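You operate a simulated robot arm through the tools that you are given. There is no shell and no other tool. Be economical: measure what you need, move in short steps, check, and stop when the job is done.

The job below is to be done with a simulated robot arm. You get a single attempt, and the scene is never put back.

JOB
Read the black peg tray and stand on it the bobbin tipped in the colour shown.
Fine: switch the reader on, press READ once; the tray stays on its plate.

It is judged by the outcome, as a careful person would: the job done as asked, and still so three seconds after it is handed in. It fails if anything else is knocked over, pushed out of place, dropped, spilled or broken.

ROBOT AND FRAMES
A 6-joint arm with a fingered hand, fixed in place. Base frame: the origin is at the foot of the arm, x ahead of it, y to its left, z up. Units: m, rad, N and s.
With the tool pointing down near the work surface it reaches from about 0.34 to 0.74 m from the base axis. Its first joint turns from -2.007 to 2.007 rad. Payload 4 kg.
The TCP is the grasp point between the finger pads, 0.026 m short of the fingertips. In the tool frame z runs along the fingers and y along their closing line. Largest opening 0.132 m; the body of the gripper starts 0.073 m behind the TCP. The gripper is a hand of 4 fingers: y runs from the thumb to the fingers, the wrist lies at [0, 0, -0.239] in the tool frame.
Orientation is that of the tool frame in the base frame, as a unit quaternion [x, y, z, w]. With the fingers straight down and closing along the base's y, the tool's x points along the base's -x, its y along +y and its z along -z.

CONTROLS
- The arm moves only by the tool jog_arm. Its argument "increments" is a list of rows, each a list of 2 entries, a list of its own where there are three numbers: the shift along the tool's x, y, z in m, then the turn, a rotation vector about the tool's x, y, z in rad. In form: [[[dx, dy, dz], [rx, ry, rz]], ...]. A call has 1 to 10 rows; each row is the pose to reach, as a shift and turn from the pose commanded when the call began, along the tool's axes at that moment. Rows are played at 5 a second. More than 0.05 m and 0.15 rad between two rows, and nothing of the call is played. Where a pose cannot be reached the arm comes as near as it can. A force on the tool above 40 N (or 10 N above the force at the start of the call, whichever is more), or a blocked arm, ends the call early, and 0.2 s more pass. In this call time passes only in rows, and 0.2 s behind the last. It gives the time, the measured TCP pose, the force on the tool (base axes), the opening and the grip force at its end, in the units of the frame above (readings bear some noise), with the torque about the TCP (base axes, N m) and any sound that the robot's microphone picked up, and new pictures: "views" is both (left out), scene, wrist or none.
- Cameras (640 x 400 px; columns grow to the right, rows downward): "scene" is fixed at [0.3839, 0.6471, 1.4222]; the picture's right is [-0.94, 0.34, 0.00], its down [0.26, 0.72, -0.64] and it looks along [-0.22, -0.60, -0.77] (base axes); focal length 214 px, centre (320, 200). "wrist" rides on the gripper at [0.068, 0.002, -0.097] in the tool frame; the picture's right is [-0.03, 1.00, 0.00], its down [-0.82, -0.02, -0.58] and it looks along [-0.58, -0.01, 0.82] (tool axes); focal length 270 px, centre (320, 200). There is no depth. A picture from a camera that has moved, and an enlarged one, comes with that camera's place and axes in the base frame and with its lens. The place of the scene camera against the robot may be out by one fixed shift of up to 0.018 m in any direction.
- slide_trunk(by): slides the trunk up (or, below 0, down) by that many m; the arm rides with it, the base frame stays. It gives what a move gives, with no picture.
- move_fingers(finger1, finger2, finger3, thumb_bend): sets how far each is bent, from 0 (flat) to 1 (curled in); at 0.3 the hand is open as for a grip, at 0.7 the pads meet at the TCP. One left out holds its place. A second passes; each finger stops where it meets its share of the squeeze, and holds until it gets a number again. It is the only way to open and close the hand. It gives what a move gives, with no picture; readings hold the bend of each and the force on the fingers (four entries, about 0 where the hand has none), thumb and palm.
- inspect(camera, box): a new picture of the part [left, top, right, bottom] of that camera's present view, enlarged. The clock stands still meanwhile.
- sign_off(): hands the job in; it is judged then, once.

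Work in short steps. Places have to be worked out from the pictures, the camera data and where the tool is seen: move nearer, look again, correct. Check each grasp and each placing, and mend what went wrong. You have 120 turns and 200 pictures in all, those below and enlarged ones among them. Open the gripper and draw the arm clear of the work before you hand the job in, unless the task says otherwise; then end with one line.

The tools are called after "Emit:" as a command line: name --argument value ..., lists and objects as JSON in quotes. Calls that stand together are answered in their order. jog_arm: Moves the arm, as the interface text tells. Its arguments: {"type":"object","properties":{"increments":{"type":"array"},"views":{"type":"string","enum":["both","scene","wrist","none"]}},"required":["increments"]} The other tools are called the same way: slide_trunk (by) slides the trunk up or down; move_fingers (finger1, finger2, finger3, thumb_bend) moves the fingers one by one; inspect (camera, box) takes an enlarged picture of a part of a camera's view; sign_off () hands the job in.

At the start:

```text
time: 0.0
ee_pos: [0.3504, 0.2373, 1.2295]
orientation: [0.0, 1.0, 0.0, 0.0]
contact_force: [1.0, -0.2, 0.3]
moment: [0.0, -0.01, -0.04]
grip_width: 0.132
finger_force: 0.0
shape: jaw
bend: [0.3, 0.3, 0.3, 0.3]
finger forces: [0.0, 0.0, 0.1, 0.0, 0.0, 0.0]
trunk travel left (down, up): [-0.9, 0.09]
```

scene: 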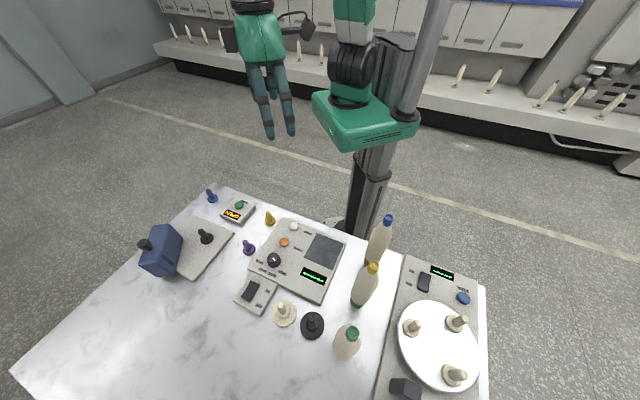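
wrist: 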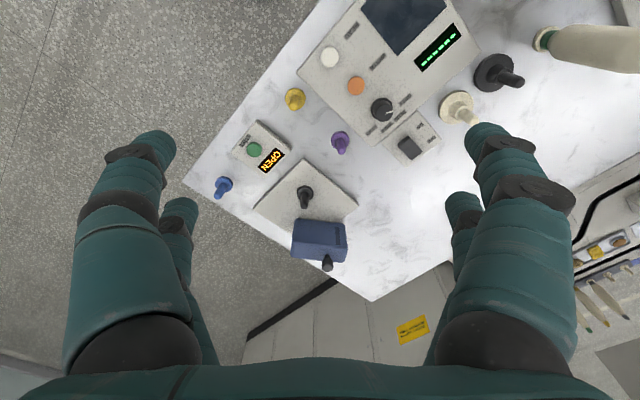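

I'll look closer at the table before moving: the panel, trays and switches.

Emit:
inspect --camera "scene" --box '[220, 190, 380, 350]'

Emit:
inspect --camera "wrist" --box '[180, 0, 560, 300]'

Emit:
inspect --camera "scene" --box '[130, 170, 290, 290]'

Emit:
inspect --camera "scene" --box '[330, 220, 500, 400]'

```text
2.50 times, centred on (300, 270) of scene
camera zoom: at [0.3839, 0.6471, 1.4222], right [-0.94, 0.34, 0.0], down [0.26, 0.72, -0.64], along [-0.22, -0.6, -0.77], focal length 536 px, centre (370, 25)
```

zoom: 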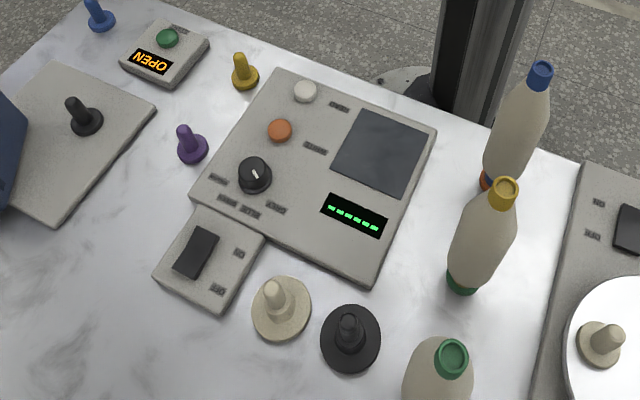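

```text
1.33 times, centred on (370, 150) of wrist
camera zoom: at [0.2809, 0.2401, 1.3255], right [0.03, 1.0, 0.0], down [0.82, -0.02, 0.58], along [0.58, -0.01, -0.82], focal length 360 px, centre (253, 267)
```

zoom: 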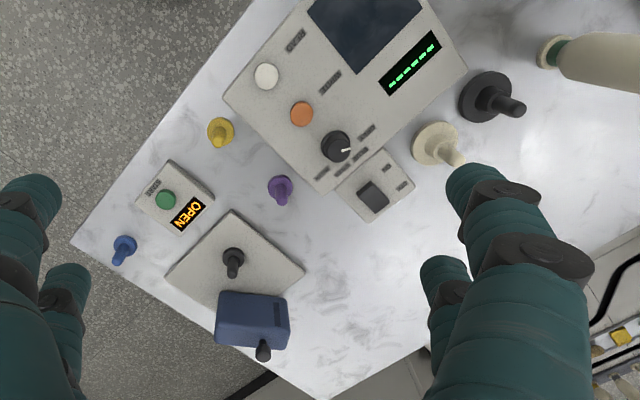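

```text
3.33 times, centred on (210, 230) of scene
camera zoom: at [0.3839, 0.6471, 1.4222], right [-0.94, 0.34, 0.0], down [0.26, 0.72, -0.64], along [-0.22, -0.6, -0.77], focal length 715 px, centre (687, 100)
```

zoom: 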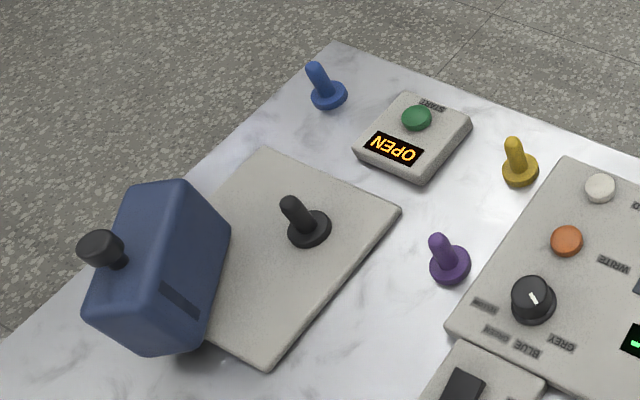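

```text
2.22 times, centred on (415, 310) of scene
camera zoom: at [0.3839, 0.6471, 1.4222], right [-0.94, 0.34, 0.0], down [0.26, 0.72, -0.64], along [-0.22, -0.6, -0.77], focal length 477 px, centre (109, -44)
```

zoom: 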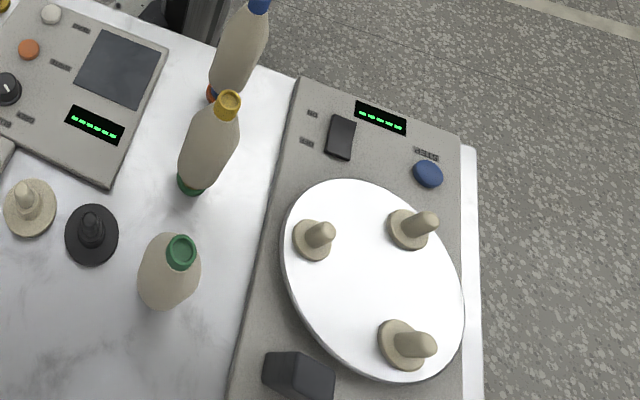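

The scene shows a reader panel with a dark plate, two buttons and a knob, plus a rocker box, two big peg trays (cream and black) and three bobbins. I'll zoom in on the labels.

Emit:
inspect --camera "wrist" --box '[310, 10, 470, 110]'

Emit:
inspect --camera "wrist" --box '[350, 80, 450, 170]'

```text
4.00 times, centred on (390, 60) of wrist
camera zoom: at [0.2809, 0.2401, 1.3255], right [0.03, 1.0, 0.0], down [0.82, -0.02, 0.58], along [0.58, -0.01, -0.82], focal length 1081 px, centre (40, 760)
```

zoom: 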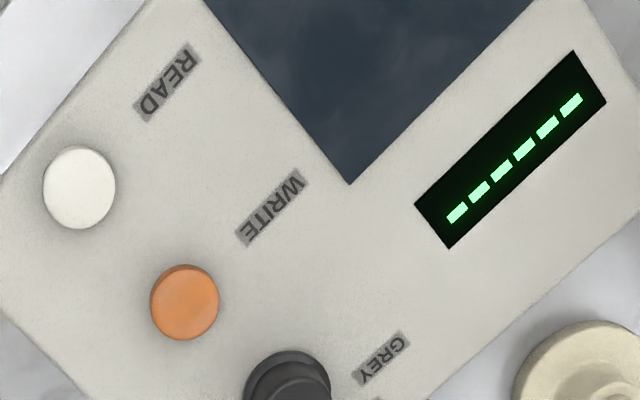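

```text
4.44 times, centred on (400, 125) of wrist
camera zoom: at [0.2809, 0.2401, 1.3255], right [0.03, 1.0, 0.0], down [0.82, -0.02, 0.58], along [0.58, -0.01, -0.82], focal length 1201 px, centre (-36, 533)
```

zoom: 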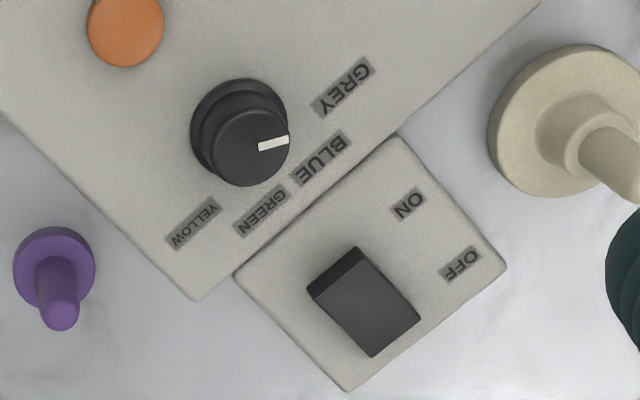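

The labels read READ (white), WRITE (orange, to be avoided), a write-colour knob, and a rocker with ON nearest the panel. I'll move over the reader for a closer look.

Emit:
jog_arm --increments '[[[0.026, 0.033, 0.014], [0, 0, 0]], [[0.052, 0.066, 0.028], [0, 0, 0]], [[0.078, 0.099, 0.042], [0, 0, 0]], [[0.104, 0.132, 0.056], [0, 0, 0]], [[0.13, 0.163, 0.07], [0, 0, 0]]]'

```text
time: 1.2
ee_pos: [0.2194, 0.4037, 1.1585]
orientation: [-0.001, 1.0, 0.0, 0.001]
contact_force: [0.2, 0.6, 0.4]
moment: [-0.01, -0.03, -0.01]
grip_width: 0.1318
finger_force: 0.2
shape: jaw
bend: [0.3, 0.3, 0.3, 0.3]
finger forces: [0.0, 0.1, 0.0, 0.1, 0.0, 0.0]
trunk travel left (down, up): [-0.9, 0.09]
camera wrist: at [0.1506, 0.4047, 1.2558], right [0.03, 1.0, 0.0], down [0.82, -0.02, 0.58], along [0.58, -0.02, -0.82], focal length 270 px, centre (320, 200)
```

scene: 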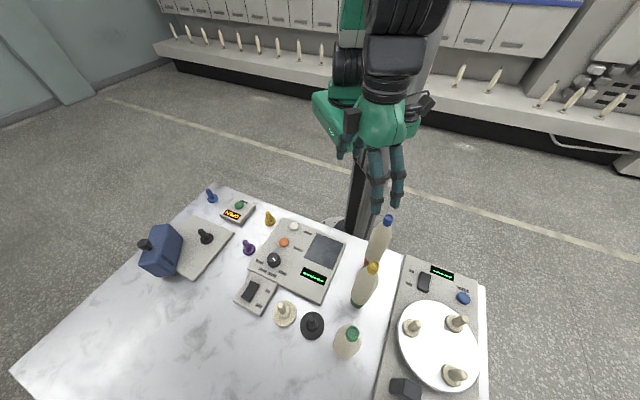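
wrist: 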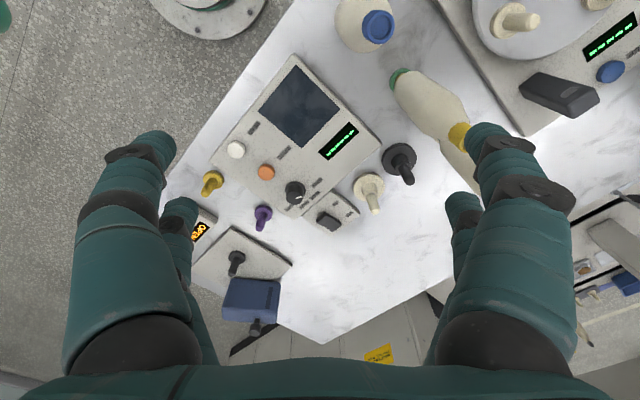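

From two wrist views the black tray comes out near (0.378, 0.537) with the table at about z=0.815. I'll zoom in on the tray, rocker and bobbins.

Emit:
inspect --camera "wrist" --box '[280, 100, 440, 240]'

Emit:
inspect --camera "wrist" --box '[200, 50, 400, 200]'

Emit:
inspect --camera "scene" --box '[320, 200, 420, 370]'

Emit:
inspect --camera "scene" --box '[230, 265, 340, 350]'

```text
2.86 times, centred on (360, 170) of wrist
camera zoom: at [0.1506, 0.4047, 1.2558], right [0.03, 1.0, 0.0], down [0.82, -0.02, 0.58], along [0.58, -0.02, -0.82], focal length 772 px, centre (206, 286)
```

zoom: 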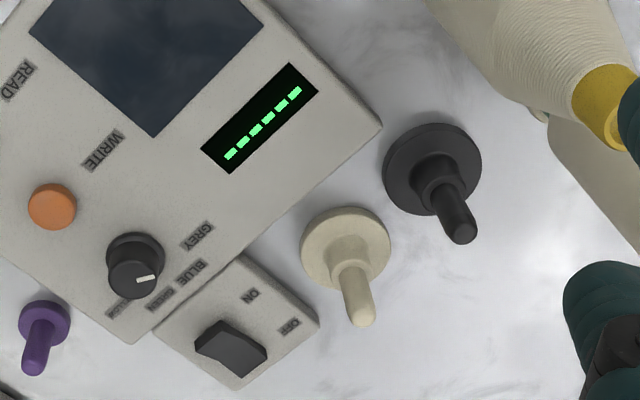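

```text
2.67 times, centred on (300, 125) of wrist
camera zoom: at [0.1506, 0.4047, 1.2558], right [0.03, 1.0, 0.0], down [0.82, -0.02, 0.58], along [0.58, -0.02, -0.82], focal length 721 px, centre (373, 400)
```

zoom: 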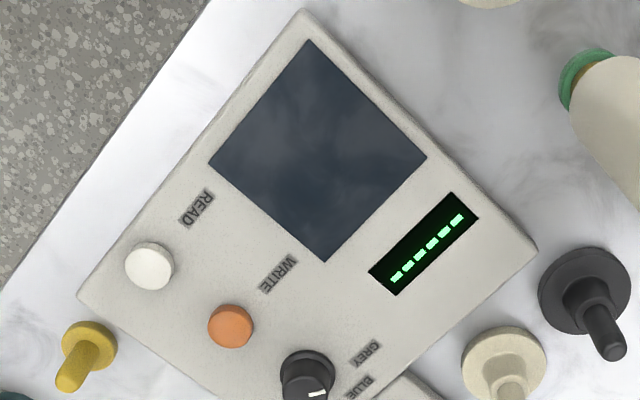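

```text
2.35 times, centred on (370, 285) of scene
camera zoom: at [0.3839, 0.6471, 1.4222], right [-0.94, 0.34, 0.0], down [0.26, 0.72, -0.64], along [-0.22, -0.6, -0.77], focal length 505 px, centre (202, 0)
```

zoom: 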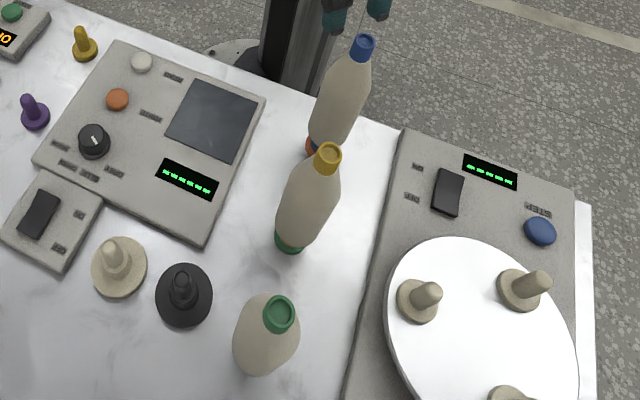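

```text
4.71 times, centred on (285, 308) of scene
camera zoom: at [0.3839, 0.6471, 1.4222], right [-0.94, 0.34, 0.0], down [0.26, 0.72, -0.64], along [-0.22, -0.6, -0.77], focal length 1009 px, centre (485, -306)
```

zoom: 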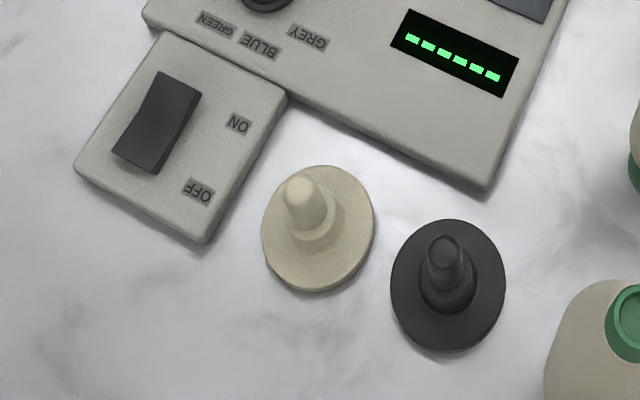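

The black tray is a disc of about 6 cm with a peg of about 8 cm, and the reader plate is near (0.271, 0.368). I'll swing over the tray while turning the hand so its wide side and camera face away from the green bobbin.

Emit:
jog_arm --increments '[[[-0.0156, 0.0133, 0], [0, 0, -0.149]], [[-0.0312, 0.0266, 0], [0, 0, -0.298]], [[-0.0468, 0.0399, 0], [0, 0, -0.447]], [[-0.0624, 0.0532, 0], [0, 0, -0.596]], [[-0.078, 0.0665, 0], [0, 0, -0.745]], [[-0.0936, 0.0798, 0], [0, 0, -0.894]], [[-0.1092, 0.0931, 0], [0, 0, -1.043]], [[-0.1248, 0.1064, 0], [0, 0, -1.192]], [[-0.1404, 0.1197, 0], [0, 0, -1.341]], [[-0.156, 0.133, 0], [0, 0, -1.49]]]'

Emit:
move_fingers --finger1 0.5 --finger2 0.5 --finger3 0.5 --thumb_bend 0.5

```text
time: 3.4
ee_pos: [0.3764, 0.5356, 1.1565]
orientation: [-0.678, 0.735, 0.0, 0.0]
contact_force: [0.1, 0.8, 0.2]
moment: [-0.01, 0.0, 0.0]
grip_width: 0.1318
finger_force: 0.0
shape: jaw
bend: [0.3, 0.3, 0.3, 0.3]
finger forces: [0.0, 0.1, 0.0, 0.1, 0.1, 0.0]
trunk travel left (down, up): [-0.9, 0.09]
camera wrist: at [0.369, 0.4673, 1.2531], right [-0.99, 0.1, 0.0], down [0.08, 0.81, 0.58], along [0.06, 0.57, -0.82], focal length 270 px, centre (320, 200)
```

scene: 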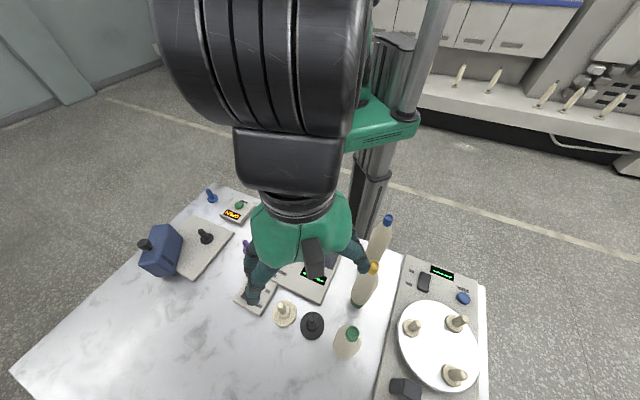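
wrist: 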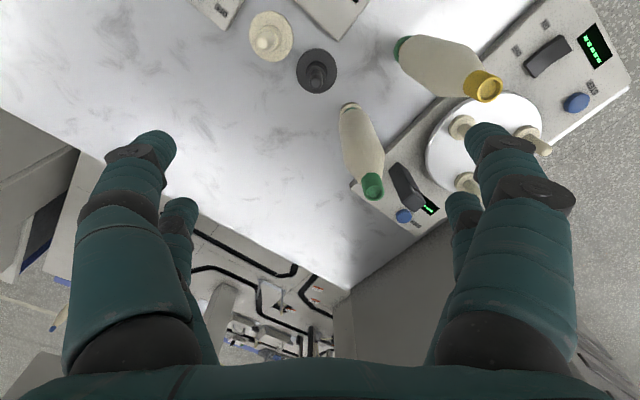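

```text
time: 4.4
ee_pos: [0.3761, 0.5351, 1.1564]
orientation: [-0.679, 0.734, 0.0, 0.0]
contact_force: [0.1, -1.1, 0.1]
moment: [-0.02, 0.0, 0.01]
grip_width: 0.0663
finger_force: 0.0
shape: fingers
bend: [0.5, 0.5, 0.5, 0.5]
finger forces: [0.0, 0.0, 0.1, 0.1, 0.0, 0.1]
trunk travel left (down, up): [-0.9, 0.09]
```

The tray sits almost under the hand. I'll zoom in to refine the peg position.

Emit:
inspect --camera "wrist" --box '[240, 0, 400, 120]'

Emit:
inspect --camera "wrist" --box '[320, 20, 520, 220]'

```text
3.33 times, centred on (320, 60) of wrist
camera zoom: at [0.3679, 0.4667, 1.2535], right [-0.99, 0.11, 0.0], down [0.09, 0.81, 0.58], along [0.06, 0.57, -0.82], focal length 901 px, centre (320, 667)
```

zoom: 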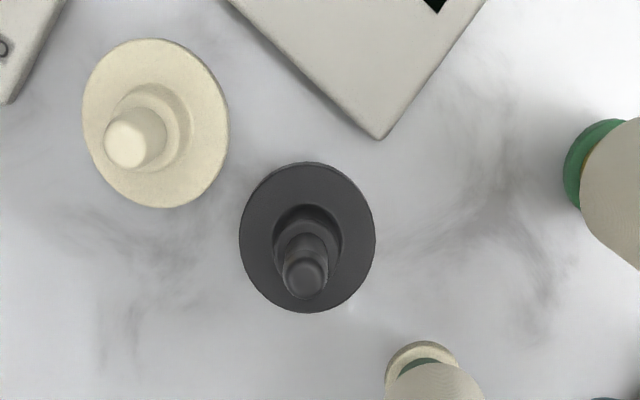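

```text
2.00 times, centred on (420, 120) of wrist
camera zoom: at [0.3679, 0.4667, 1.2535], right [-0.99, 0.11, 0.0], down [0.09, 0.81, 0.58], along [0.06, 0.57, -0.82], focal length 541 px, centre (120, 360)
```

zoom: 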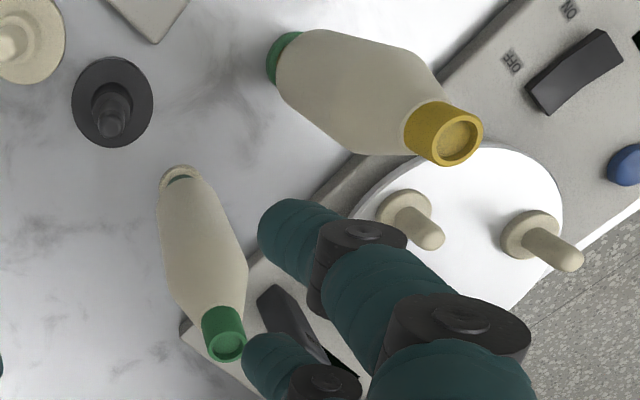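

Peg axis estimated at (0.3796, 0.5405), top at about 0.895. I'll descend part way over it and check alignment.

Emit:
jog_arm --increments '[[[-0.0057, -0.0031, 0.04], [0, 0, 0]], [[-0.0057, -0.0031, 0.08], [0, 0, 0]], [[-0.0057, -0.0031, 0.12], [0, 0, 0]], [[-0.0057, -0.0031, 0.16], [0, 0, 0]], [[-0.0057, -0.0031, 0.2], [0, 0, 0]]]'

```text
time: 5.6
ee_pos: [0.3777, 0.5404, 0.9559]
orientation: [-0.678, 0.735, -0.001, 0.0]
contact_force: [0.2, 1.1, 0.2]
moment: [-0.02, 0.02, 0.0]
grip_width: 0.0663
finger_force: 0.0
shape: fingers
bend: [0.5, 0.5, 0.5, 0.5]
finger forces: [0.1, 0.0, 0.1, 0.1, 0.0, 0.0]
trunk travel left (down, up): [-0.9, 0.09]
camera wrist: at [0.3702, 0.4719, 1.0531], right [-0.99, 0.11, 0.0], down [0.09, 0.81, 0.58], along [0.06, 0.57, -0.82], focal length 270 px, centre (320, 200)
```

scene: 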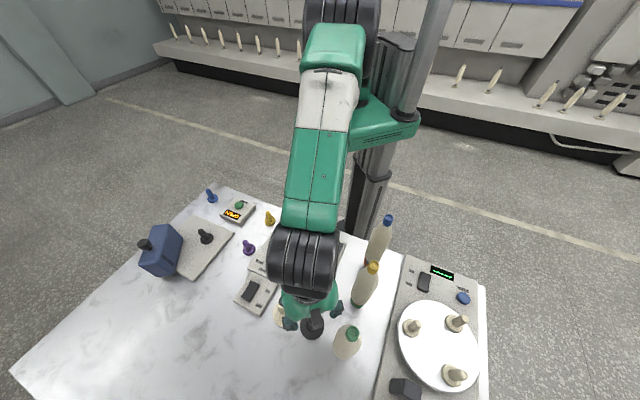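
wrist: 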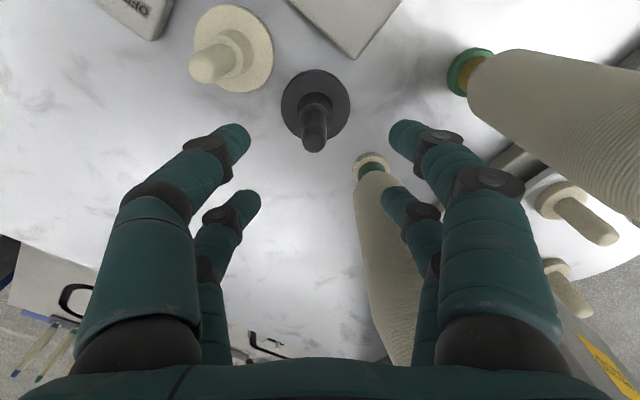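

The green bobbin (about (0.332, 0.602)) is close to a rear finger. I'll go up a little and turn the hand another 0.73 rad so the bobbin lies off the hand's narrow side.

Emit:
jog_arm --increments '[[[0, 0, -0.04], [0, 0, 0]], [[0, 0, -0.06], [0, 0, -0.146]], [[0, 0, -0.06], [0, 0, -0.292]], [[0, 0, -0.06], [0, 0, -0.438]], [[0, 0, -0.06], [0, 0, -0.584]], [[0, 0, -0.06], [0, 0, -0.73]]]' --views "wrist"

```text
time: 7.0
ee_pos: [0.3784, 0.5408, 1.0178]
orientation: [0.896, -0.445, 0.0, -0.001]
contact_force: [-0.2, 0.2, -0.1]
moment: [0.0, -0.02, -0.01]
grip_width: 0.0663
finger_force: 0.1
shape: fingers
bend: [0.5, 0.5, 0.5, 0.5]
finger forces: [0.1, 0.1, 0.0, 0.0, 0.0, 0.0]
trunk travel left (down, up): [-0.9, 0.09]
camera wrist: at [0.4182, 0.4852, 1.1153], right [-0.81, -0.59, 0.0], down [-0.48, 0.66, 0.58], along [-0.34, 0.47, -0.82], focal length 270 px, centre (320, 200)
```

wrist: 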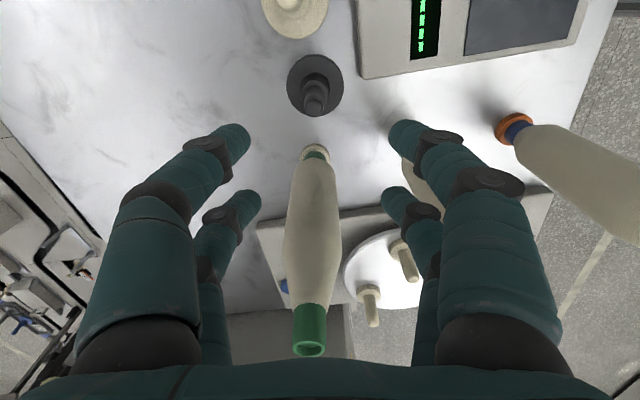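

The bobbin now lies between the finger pairs, well off the narrow side. I'll refine the peg's centring.

Emit:
inspect --camera "wrist" --box '[260, 40, 380, 130]'

```text
4.44 times, centred on (320, 85) of wrist
camera zoom: at [0.4182, 0.4852, 1.1153], right [-0.81, -0.59, 0.0], down [-0.48, 0.66, 0.58], along [-0.34, 0.47, -0.82], focal length 1201 px, centre (320, 711)
```

zoom: 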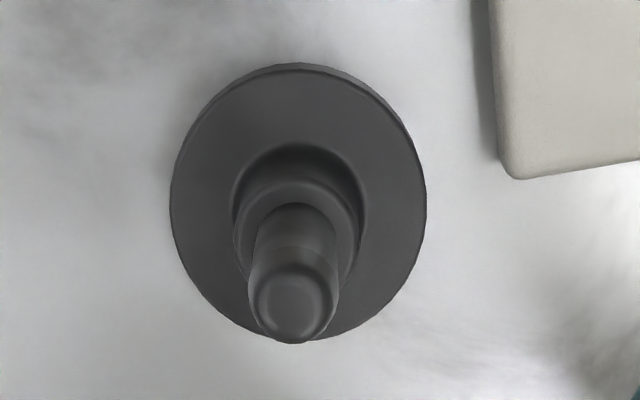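

Peg top z≈0.896, shoulder top ≈0.842. I'll correct by a few mm and descend to TCP z≈0.877.

Emit:
jog_arm --increments '[[[0.0039, -0.0035, 0.04], [0, 0, 0]], [[0.0039, -0.0035, 0.08], [0, 0, 0]], [[0.0039, -0.0035, 0.11], [0, 0, 0]], [[0.0039, -0.0035, 0.13], [0, 0, 0]], [[0.0039, -0.0035, 0.141], [0, 0, 0]]]'

```text
time: 8.2
ee_pos: [0.3854, 0.5396, 0.877]
orientation: [0.896, -0.445, 0.0, 0.0]
contact_force: [0.5, 0.1, 0.1]
moment: [-0.02, 0.01, 0.02]
grip_width: 0.0664
finger_force: 0.0
shape: fingers
bend: [0.5, 0.5, 0.5, 0.5]
finger forces: [0.0, 0.0, 0.1, 0.0, 0.1, 0.1]
trunk travel left (down, up): [-0.9, 0.09]
camera wrist: at [0.4257, 0.4832, 0.9741], right [-0.81, -0.58, 0.0], down [-0.48, 0.66, 0.58], along [-0.34, 0.47, -0.82], focal length 270 px, centre (320, 200)
```

scene: 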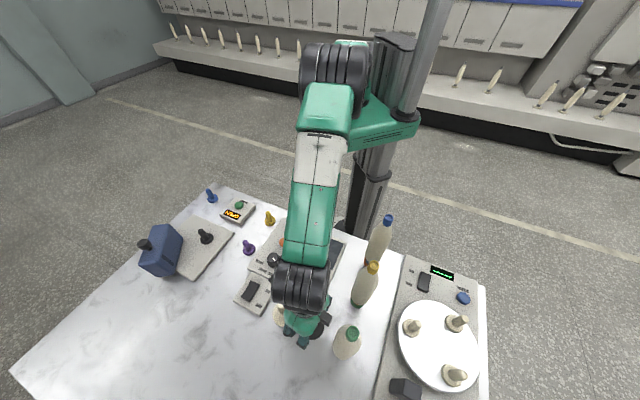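
wrist: 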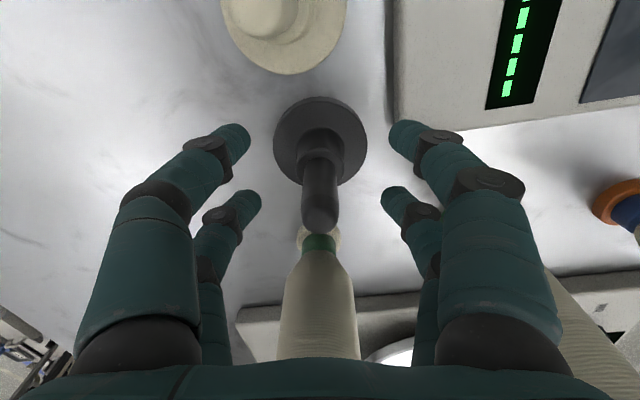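

The peg is centred between the finger pairs, so I'll close on it.

Emit:
move_fingers --finger1 0.7 --finger2 0.7 --finger3 0.7 --thumb_bend 0.7

Emit:
inspect --camera "wrist" --box '[160, 60, 480, 260]'

```text
time: 9.2
ee_pos: [0.3861, 0.5388, 0.8767]
orientation: [0.896, -0.444, 0.0, 0.001]
contact_force: [-0.7, 0.0, -0.6]
moment: [0.01, 0.01, 0.01]
grip_width: 0.0013
finger_force: 0.0
shape: fingers
bend: [0.7, 0.7, 0.7, 0.7]
finger forces: [0.0, 0.0, 0.0, 0.0, 0.1, 0.0]
trunk travel left (down, up): [-0.9, 0.09]
```

```text
2.00 times, centred on (320, 160) of wrist
camera zoom: at [0.4257, 0.4831, 0.9744], right [-0.81, -0.58, 0.0], down [-0.48, 0.66, 0.58], along [-0.34, 0.47, -0.82], focal length 541 px, centre (320, 280)
```

zoom: 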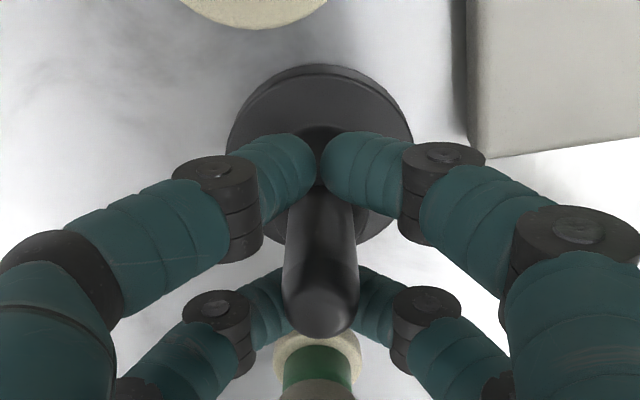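

The fingers closed in two pairs at tool x≈±0.02 and the thin peg slipped between them untouched. I'll reopen, shift the hand +0.019 along tool x (away from the green bobbin) and grip with the rear pair.

Emit:
move_fingers --finger1 0.5 --finger2 0.5 --finger3 0.5 --thumb_bend 0.5

Emit:
jog_arm --increments '[[[0.007, 0.001, 0], [0, 0, 0]], [[0.014, 0.001, 0], [0, 0, 0]], [[0.019, 0.001, 0], [0, 0, 0]]]' --views "wrist"

```text
time: 10.2
ee_pos: [0.3857, 0.5393, 0.8781]
orientation: [0.896, -0.445, 0.0, -0.001]
contact_force: [-0.2, -0.1, -0.6]
moment: [0.0, -0.01, -0.02]
grip_width: 0.0654
finger_force: 0.1
shape: fingers
bend: [0.5, 0.5, 0.5, 0.5]
finger forces: [0.1, 0.1, 0.0, 0.1, 0.1, 0.0]
trunk travel left (down, up): [-0.9, 0.09]
```

```text
time: 11.0
ee_pos: [0.3948, 0.5236, 0.8779]
orientation: [0.896, -0.445, 0.0, 0.0]
contact_force: [-0.5, -1.0, -0.3]
moment: [-0.01, 0.02, 0.05]
grip_width: 0.0652
finger_force: 0.1
shape: fingers
bend: [0.5, 0.5, 0.5, 0.5]
finger forces: [0.1, 0.0, 0.0, 0.0, 0.0, 0.0]
trunk travel left (down, up): [-0.9, 0.09]
camera wrist: at [0.435, 0.4679, 0.9745], right [-0.81, -0.58, 0.0], down [-0.48, 0.66, 0.58], along [-0.34, 0.47, -0.82], focal length 270 px, centre (320, 200)
```

wrist: 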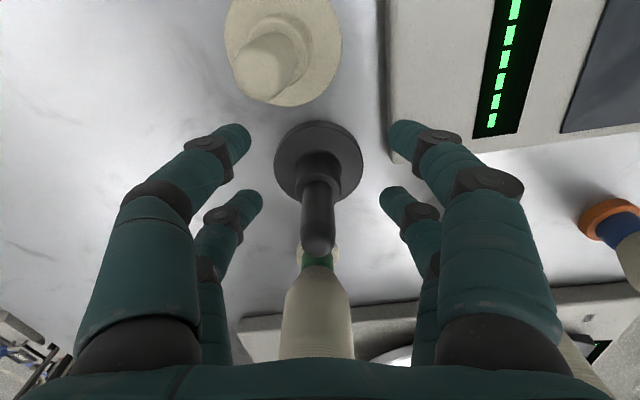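

The peg looks 3–5 mm short of the rear pair's centre, so I'll shift slightly more and close.

Emit:
jog_arm --increments '[[[0.004, 0.0, 0], [0, 0, 0]]]' --views "none"

Emit:
move_fingers --finger1 0.7 --finger2 0.7 --finger3 0.7 --thumb_bend 0.7

Emit:
inspect --camera "wrist" --box '[160, 60, 480, 260]'

```text
time: 11.4
ee_pos: [0.3973, 0.5191, 0.8781]
orientation: [0.896, -0.444, -0.001, 0.0]
contact_force: [-0.6, -0.7, 0.5]
moment: [0.01, -0.02, 0.01]
grip_width: 0.0653
finger_force: 0.1
shape: fingers
bend: [0.5, 0.5, 0.5, 0.5]
finger forces: [0.0, 0.0, 0.0, 0.0, 0.0, 0.0]
trunk travel left (down, up): [-0.9, 0.09]
```

```text
time: 12.4
ee_pos: [0.3988, 0.5199, 0.8779]
orientation: [0.896, -0.444, 0.0, 0.0]
contact_force: [-0.4, -0.2, 0.2]
moment: [0.03, -0.04, 0.04]
grip_width: 0.0016
finger_force: 1.6
shape: fingers
bend: [0.7, 0.67, 0.67, 0.7]
finger forces: [0.0, 1.8, 1.6, 0.1, 0.1, 0.0]
trunk travel left (down, up): [-0.9, 0.09]
```

```text
2.00 times, centred on (320, 160) of wrist
camera zoom: at [0.4375, 0.4646, 0.9747], right [-0.81, -0.58, 0.0], down [-0.48, 0.66, 0.58], along [-0.34, 0.47, -0.82], focal length 541 px, centre (320, 280)
```

zoom: 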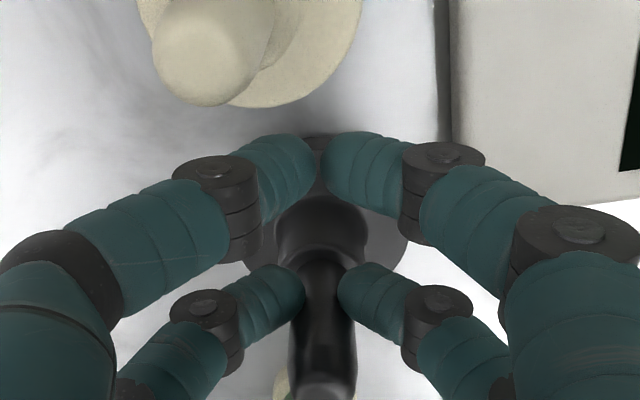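

Fingers 2 and 3 now hold the peg at about 1.7 N. I'll squeeze a little more.

Emit:
move_fingers --finger2 0.78 --finger3 0.78

Emit:
jog_arm --increments '[[[0, 0, -0.02], [0, 0, 0]], [[0, 0, -0.05], [0, 0, 0]]]'

```text
time: 13.4
ee_pos: [0.3976, 0.5206, 0.879]
orientation: [0.896, -0.445, 0.001, 0.0]
contact_force: [0.5, -0.4, 0.5]
moment: [-0.03, -0.01, 0.0]
grip_width: 0.0014
finger_force: 0.0
shape: fingers
bend: [0.7, 0.75, 0.75, 0.7]
finger forces: [0.0, 0.0, 0.1, 0.0, 0.0, 0.0]
trunk travel left (down, up): [-0.9, 0.09]
```

```text
time: 14.0
ee_pos: [0.3971, 0.5205, 0.9261]
orientation: [0.896, -0.445, 0.0, 0.0]
contact_force: [-0.1, -0.3, -0.3]
moment: [0.01, 0.01, 0.01]
grip_width: 0.0015
finger_force: 0.0
shape: fingers
bend: [0.7, 0.75, 0.75, 0.7]
finger forces: [0.0, 0.0, 0.1, 0.0, 0.0, 0.0]
trunk travel left (down, up): [-0.9, 0.09]
camera wrist: at [0.436, 0.4648, 1.0223], right [-0.81, -0.58, 0.0], down [-0.48, 0.66, 0.58], along [-0.34, 0.47, -0.82], focal length 270 px, centre (320, 200)
```

scene: 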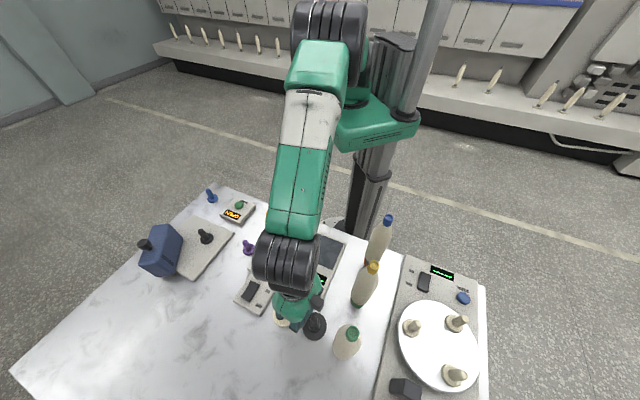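
wrist: 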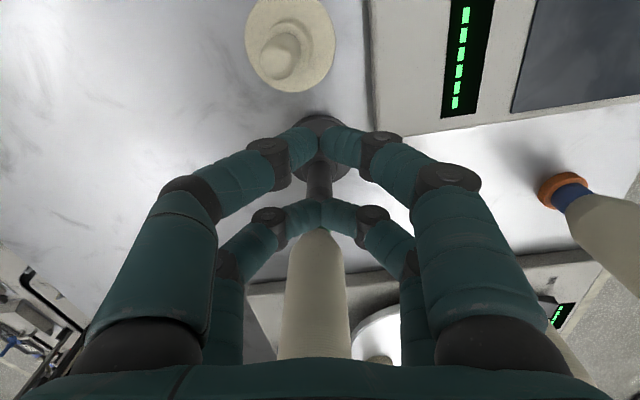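

Squeezing pushed the peg out of the rear pair, so it was gripped off-centre; the tray is still standing. I'll open, rise and re-measure.

Emit:
move_fingers --finger1 0.5 --finger2 0.5 --finger3 0.5 --thumb_bend 0.5

Emit:
inspect --camera "wrist" --box '[240, 60, 400, 220]'

```text
time: 15.0
ee_pos: [0.3957, 0.5206, 0.9263]
orientation: [0.896, -0.444, -0.001, 0.0]
contact_force: [-1.2, -0.5, -0.3]
moment: [0.0, 0.0, -0.01]
grip_width: 0.0654
finger_force: 0.0
shape: fingers
bend: [0.5, 0.5, 0.5, 0.5]
finger forces: [0.1, 0.0, 0.1, 0.0, 0.0, 0.0]
trunk travel left (down, up): [-0.9, 0.09]
```

```text
2.50 times, centred on (320, 140) of wrist
camera zoom: at [0.4363, 0.4651, 1.0219], right [-0.81, -0.58, 0.0], down [-0.48, 0.66, 0.58], along [-0.34, 0.47, -0.82], focal length 676 px, centre (320, 350)
```

zoom: 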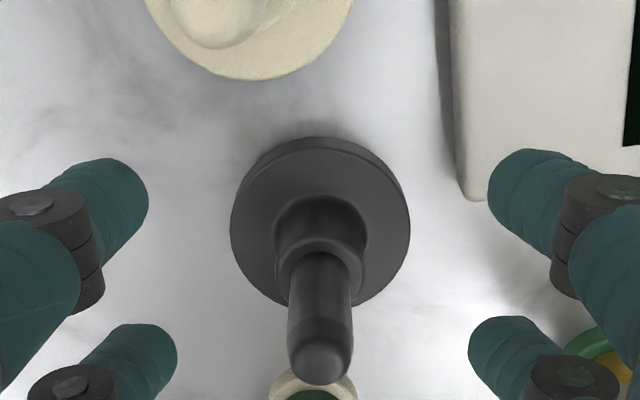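

The tray hasn't moved (peg at tool x≈-0.024), so the peg was too far behind the pair, whose centre looks like x≈-0.017. I'll go back down with a -0.007 correction.

Emit:
jog_arm --increments '[[[-0.007, 0.0005, 0.02], [0, 0, 0]], [[-0.007, 0.0005, 0.051], [0, 0, 0]]]' --views "none"

Emit:
move_fingers --finger2 0.7 --finger3 0.7

Emit:
inspect --camera "wrist" --box '[160, 60, 480, 260]'

```text
time: 15.6
ee_pos: [0.3943, 0.5243, 0.8767]
orientation: [0.896, -0.444, 0.0, 0.0]
contact_force: [-0.6, 0.0, -0.4]
moment: [0.05, 0.03, -0.02]
grip_width: 0.0654
finger_force: 0.1
shape: fingers
bend: [0.5, 0.5, 0.5, 0.5]
finger forces: [0.0, 0.0, 0.1, 0.1, 0.0, 0.0]
trunk travel left (down, up): [-0.9, 0.09]
```

```text
time: 16.6
ee_pos: [0.3925, 0.5234, 0.877]
orientation: [0.896, -0.444, 0.0, -0.001]
contact_force: [0.7, 0.3, 0.2]
moment: [0.0, -0.01, -0.01]
grip_width: 0.0655
finger_force: 0.1
shape: fingers
bend: [0.5, 0.7, 0.7, 0.5]
finger forces: [0.1, 0.2, 0.0, 0.1, 0.1, 0.0]
trunk travel left (down, up): [-0.9, 0.09]
```

```text
2.00 times, centred on (320, 160) of wrist
camera zoom: at [0.4332, 0.4671, 0.9742], right [-0.81, -0.58, 0.0], down [-0.48, 0.66, 0.58], along [-0.34, 0.47, -0.82], focal length 541 px, centre (320, 280)
```

zoom: 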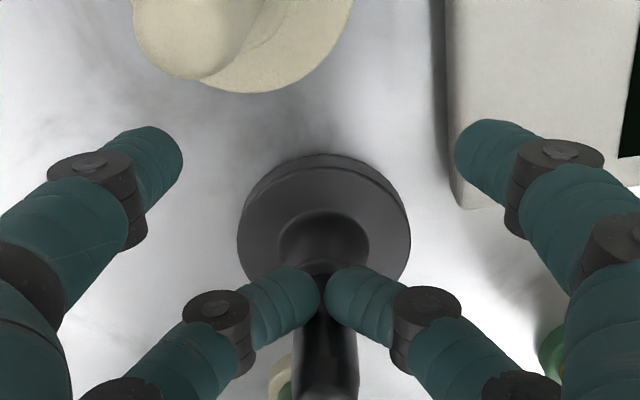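

Re-reading the images, the rear pair's centre seems nearer x≈-0.007, with the peg now at -0.0165 just behind the fingers. I'll open, shift -0.010 along tool x and close again gently.

Emit:
move_fingers --finger2 0.5 --finger3 0.5

Emit:
jog_arm --increments '[[[-0.01, 0.0, 0], [0, 0, 0]]]' --views "wrist"

Emit:
move_fingers --finger2 0.67 --finger3 0.67

Emit:
inspect --camera "wrist" --box '[160, 60, 480, 260]'

```text
time: 17.6
ee_pos: [0.3941, 0.5234, 0.8777]
orientation: [0.895, -0.445, 0.0, 0.0]
contact_force: [-0.2, 0.2, -0.6]
moment: [0.03, 0.02, 0.02]
grip_width: 0.0655
finger_force: 0.0
shape: fingers
bend: [0.5, 0.5, 0.5, 0.5]
finger forces: [0.0, 0.0, 0.0, 0.0, 0.0, 0.0]
trunk travel left (down, up): [-0.9, 0.09]
```

```text
time: 18.0
ee_pos: [0.3866, 0.5316, 0.8777]
orientation: [0.896, -0.445, -0.001, 0.0]
contact_force: [-0.9, 0.6, 0.1]
moment: [0.01, 0.03, 0.01]
grip_width: 0.0654
finger_force: 0.0
shape: fingers
bend: [0.5, 0.5, 0.5, 0.5]
finger forces: [0.0, 0.1, 0.0, 0.0, 0.0, 0.1]
trunk travel left (down, up): [-0.9, 0.09]
camera wrist: at [0.426, 0.477, 0.974], right [-0.81, -0.58, 0.0], down [-0.48, 0.66, 0.58], along [-0.34, 0.47, -0.82], focal length 270 px, centre (320, 200)
```

wrist: 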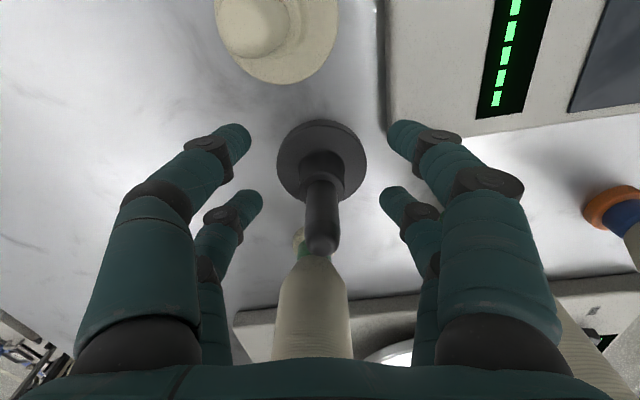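

```text
time: 19.0
ee_pos: [0.3861, 0.533, 0.8772]
orientation: [0.896, -0.444, 0.0, 0.0]
contact_force: [0.0, 0.9, 0.6]
moment: [-0.01, -0.01, 0.01]
grip_width: 0.0651
finger_force: 1.1
shape: fingers
bend: [0.5, 0.65, 0.65, 0.5]
finger forces: [0.0, 1.1, 1.0, 0.0, 0.0, 0.1]
trunk travel left (down, up): [-0.9, 0.09]
```

```text
2.00 times, centred on (320, 160) of wrist
camera zoom: at [0.4263, 0.4769, 0.9742], right [-0.81, -0.58, 0.0], down [-0.48, 0.66, 0.58], along [-0.34, 0.47, -0.82], focal length 541 px, centre (320, 280)
```

zoom: 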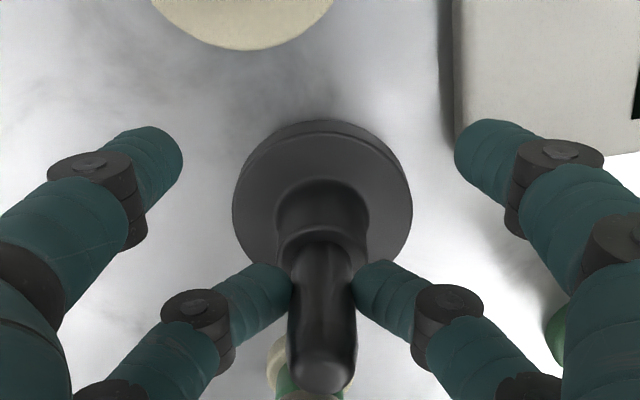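

The contact is now more central, with the fingers stopping at 0.65. I'll tighten moderately and watch that the bend holds.

Emit:
move_fingers --finger2 0.72 --finger3 0.72

Emit:
inspect --camera "wrist" --box '[160, 60, 480, 260]'

```text
time: 20.0
ee_pos: [0.3859, 0.5333, 0.8771]
orientation: [0.895, -0.445, 0.0, 0.0]
contact_force: [-0.1, -0.4, 0.4]
moment: [-0.02, 0.0, 0.04]
grip_width: 0.0653
finger_force: 5.0
shape: fingers
bend: [0.5, 0.68, 0.68, 0.5]
finger forces: [0.0, 5.1, 5.5, 0.1, 0.1, 0.0]
trunk travel left (down, up): [-0.9, 0.09]
```

```text
2.00 times, centred on (320, 160) of wrist
camera zoom: at [0.4263, 0.4768, 0.9742], right [-0.81, -0.58, 0.0], down [-0.48, 0.66, 0.58], along [-0.34, 0.47, -0.82], focal length 541 px, centre (320, 280)
```

zoom: 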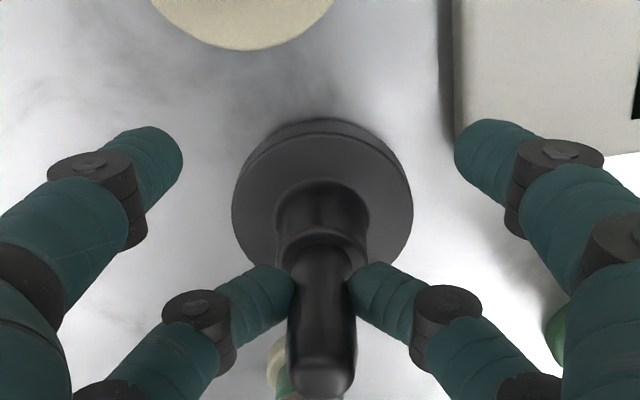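

The grip holds at 5 N a side without slipping, so I'll lift gently.

Emit:
jog_arm --increments '[[[0, 0, -0.01], [0, 0, 0]], [[0, 0, -0.025], [0, 0, 0]], [[0, 0, -0.045], [0, 0, 0]]]'

```text
time: 20.8
ee_pos: [0.3882, 0.5317, 0.9227]
orientation: [0.896, -0.444, 0.0, 0.001]
contact_force: [-0.6, -0.7, 0.1]
moment: [0.0, -0.03, -0.04]
grip_width: 0.0654
finger_force: 5.4
shape: fingers
bend: [0.5, 0.68, 0.68, 0.5]
finger forces: [0.0, 5.0, 5.5, 0.0, 0.1, 0.1]
trunk travel left (down, up): [-0.9, 0.09]
camera wrist: at [0.4279, 0.4768, 1.02], right [-0.81, -0.58, 0.0], down [-0.48, 0.66, 0.58], along [-0.34, 0.47, -0.82], focal length 270 px, centre (320, 200)
```

scene: 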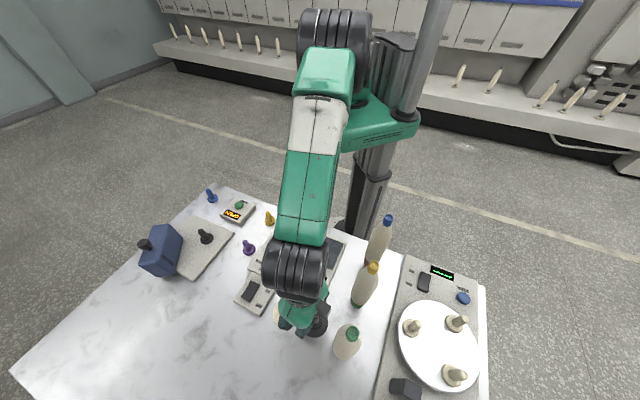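
wrist: 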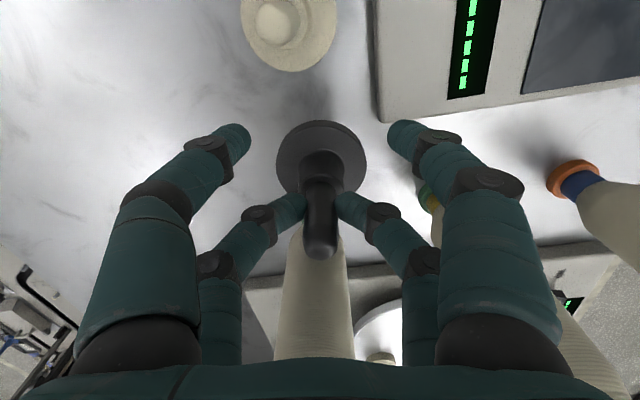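

The tray is lifted and held. I'll raise it and carry it to above the reader plate.

Emit:
jog_arm --increments '[[[0, 0, -0.03], [0, 0, 0]], [[0.01, 0.03, -0.05], [0, 0, 0]], [[0.022, 0.062, -0.05], [0, 0, 0]], [[0.034, 0.095, -0.05], [0, 0, 0]], [[0.046, 0.13, -0.05], [0, 0, 0]], [[0.058, 0.164, -0.05], [0, 0, 0]], [[0.068, 0.192, -0.05], [0, 0, 0]]]'

```text
time: 22.4
ee_pos: [0.2742, 0.3609, 0.9715]
orientation: [0.896, -0.445, 0.001, -0.001]
contact_force: [-0.1, 0.0, -0.5]
moment: [-0.01, -0.01, 0.0]
grip_width: 0.0656
finger_force: 5.1
shape: fingers
bend: [0.5, 0.69, 0.69, 0.5]
finger forces: [0.0, 4.8, 5.2, 0.1, 0.1, 0.0]
trunk travel left (down, up): [-0.9, 0.09]
camera wrist: at [0.3145, 0.3061, 1.068], right [-0.81, -0.58, 0.0], down [-0.48, 0.66, 0.58], along [-0.34, 0.47, -0.82], focal length 270 px, centre (320, 200)
```

scene: 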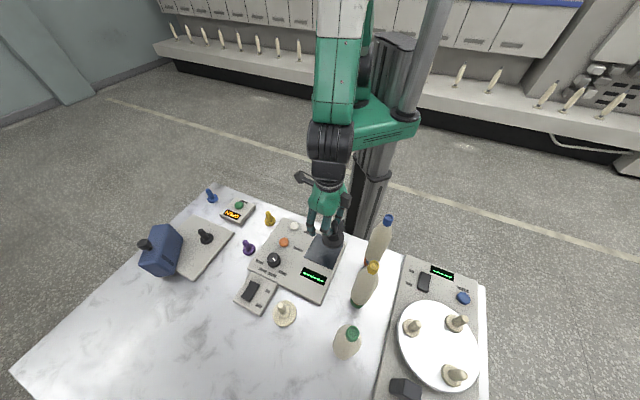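
wrist: 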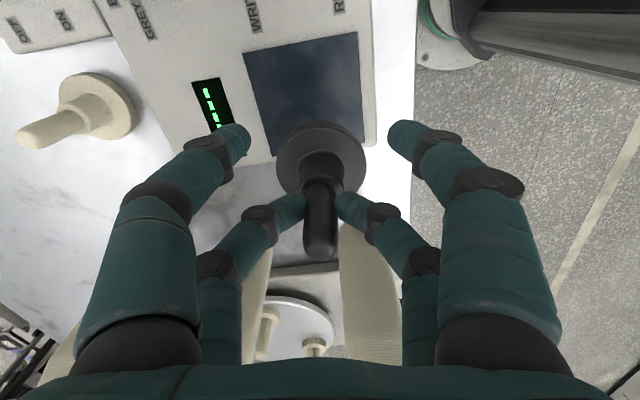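

The tray is above the plate's near end. I'll zoom to measure the plate corners against the tray.

Emit:
inspect --camera "wrist" --box '[220, 10, 420, 210]'

Emit:
inspect --camera "scene" --box '[270, 210, 370, 310]'

```text
2.00 times, centred on (320, 110) of wrist
camera zoom: at [0.3145, 0.3061, 1.068], right [-0.81, -0.58, 0.0], down [-0.48, 0.66, 0.58], along [-0.34, 0.47, -0.82], focal length 541 px, centre (320, 380)
```

zoom: 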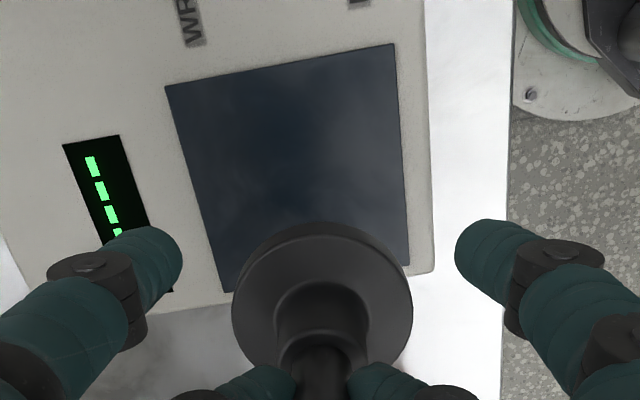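

```text
4.00 times, centred on (320, 260) of scene
camera zoom: at [0.3839, 0.6471, 1.4222], right [-0.94, 0.34, 0.0], down [0.26, 0.72, -0.64], along [-0.22, -0.6, -0.77], focal length 858 px, centre (320, -40)
```

zoom: 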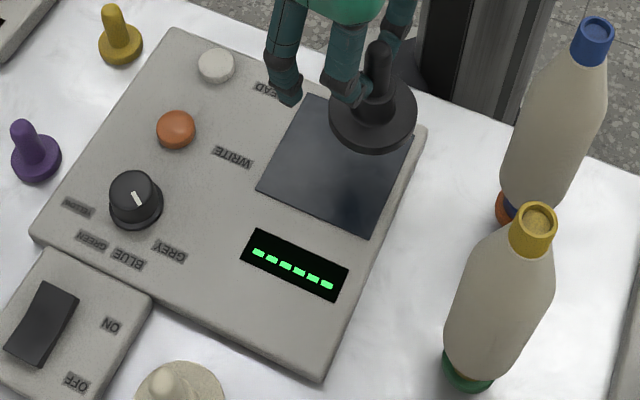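

Plate centre is at tool (0.006, -0.008) against the tray at (-0.0085, 0.001). I'll shift accordingly and lower to a few cm above.

Emit:
jog_arm --increments '[[[0.0144, -0.009, 0], [0, 0, 0]], [[0.0144, -0.009, 0.02], [0, 0, 0]], [[0.0144, -0.009, 0.04], [0, 0, 0]]]' --views "none"

Emit:
inspect --camera "wrist" --box '[220, 10, 420, 210]'

Emit:
inspect --camera "scene" --box '[270, 210, 370, 310]'

```text
time: 23.2
ee_pos: [0.2898, 0.3564, 0.9316]
orientation: [0.896, -0.445, 0.001, 0.0]
contact_force: [-0.2, -0.1, -0.8]
moment: [-0.01, 0.02, 0.0]
grip_width: 0.0656
finger_force: 5.1
shape: fingers
bend: [0.5, 0.69, 0.69, 0.5]
finger forces: [0.1, 4.7, 5.3, 0.1, 0.0, 0.0]
trunk travel left (down, up): [-0.9, 0.09]
```

```text
2.00 times, centred on (320, 110) of wrist
camera zoom: at [0.3301, 0.3004, 1.0278], right [-0.81, -0.58, 0.0], down [-0.48, 0.66, 0.58], along [-0.34, 0.47, -0.82], focal length 541 px, centre (320, 380)
```

zoom: 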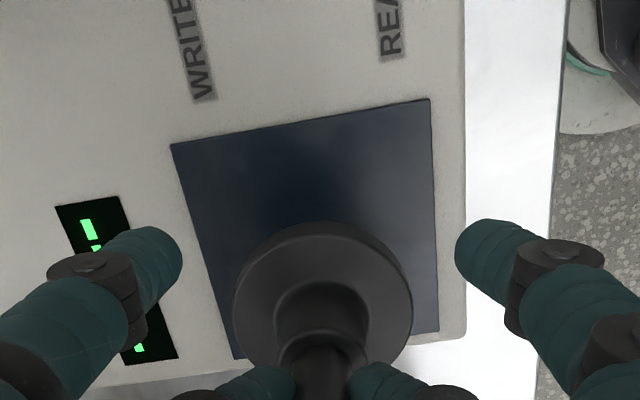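

```text
4.00 times, centred on (320, 260) of scene
camera zoom: at [0.3839, 0.6471, 1.4222], right [-0.94, 0.34, 0.0], down [0.26, 0.72, -0.64], along [-0.22, -0.6, -0.77], focal length 858 px, centre (320, -40)
```

zoom: 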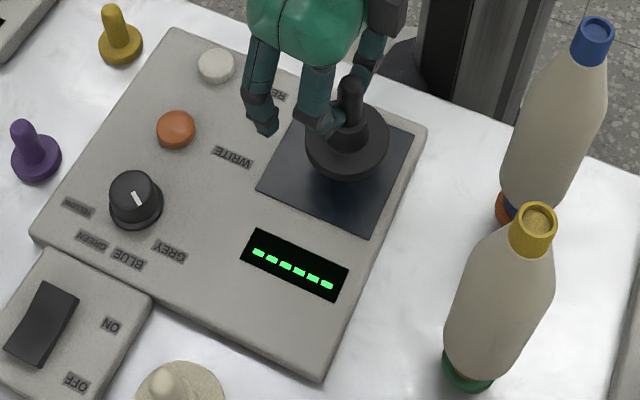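

Tray is centred over the plate to within 3 mm. I'll lower in small steps, watching the force.

Emit:
jog_arm --increments '[[[0.002, -0.001, 0.012], [0, 0, 0]], [[0.002, -0.001, 0.022], [0, 0, 0]], [[0.002, -0.001, 0.026], [0, 0, 0]]]' --views "none"

Emit:
inspect --camera "scene" --box '[290, 220, 350, 280]'

```text
time: 24.0
ee_pos: [0.292, 0.3566, 0.9038]
orientation: [0.895, -0.446, 0.0, 0.0]
contact_force: [0.6, 0.8, -1.6]
moment: [0.01, 0.01, 0.04]
grip_width: 0.0652
finger_force: 4.8
shape: fingers
bend: [0.5, 0.69, 0.69, 0.5]
finger forces: [0.0, 4.7, 5.3, 0.0, 0.0, 0.1]
trunk travel left (down, up): [-0.9, 0.09]
```

```text
6.67 times, centred on (320, 250) of scene
camera zoom: at [0.3839, 0.6471, 1.4222], right [-0.94, 0.34, 0.0], down [0.26, 0.72, -0.64], along [-0.22, -0.6, -0.77], focal length 1430 px, centre (320, -133)
```

zoom: 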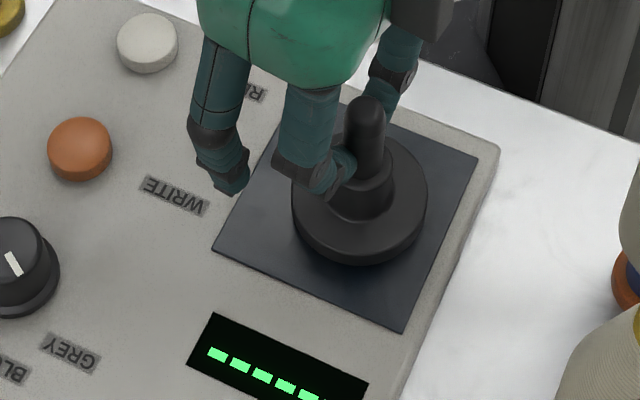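

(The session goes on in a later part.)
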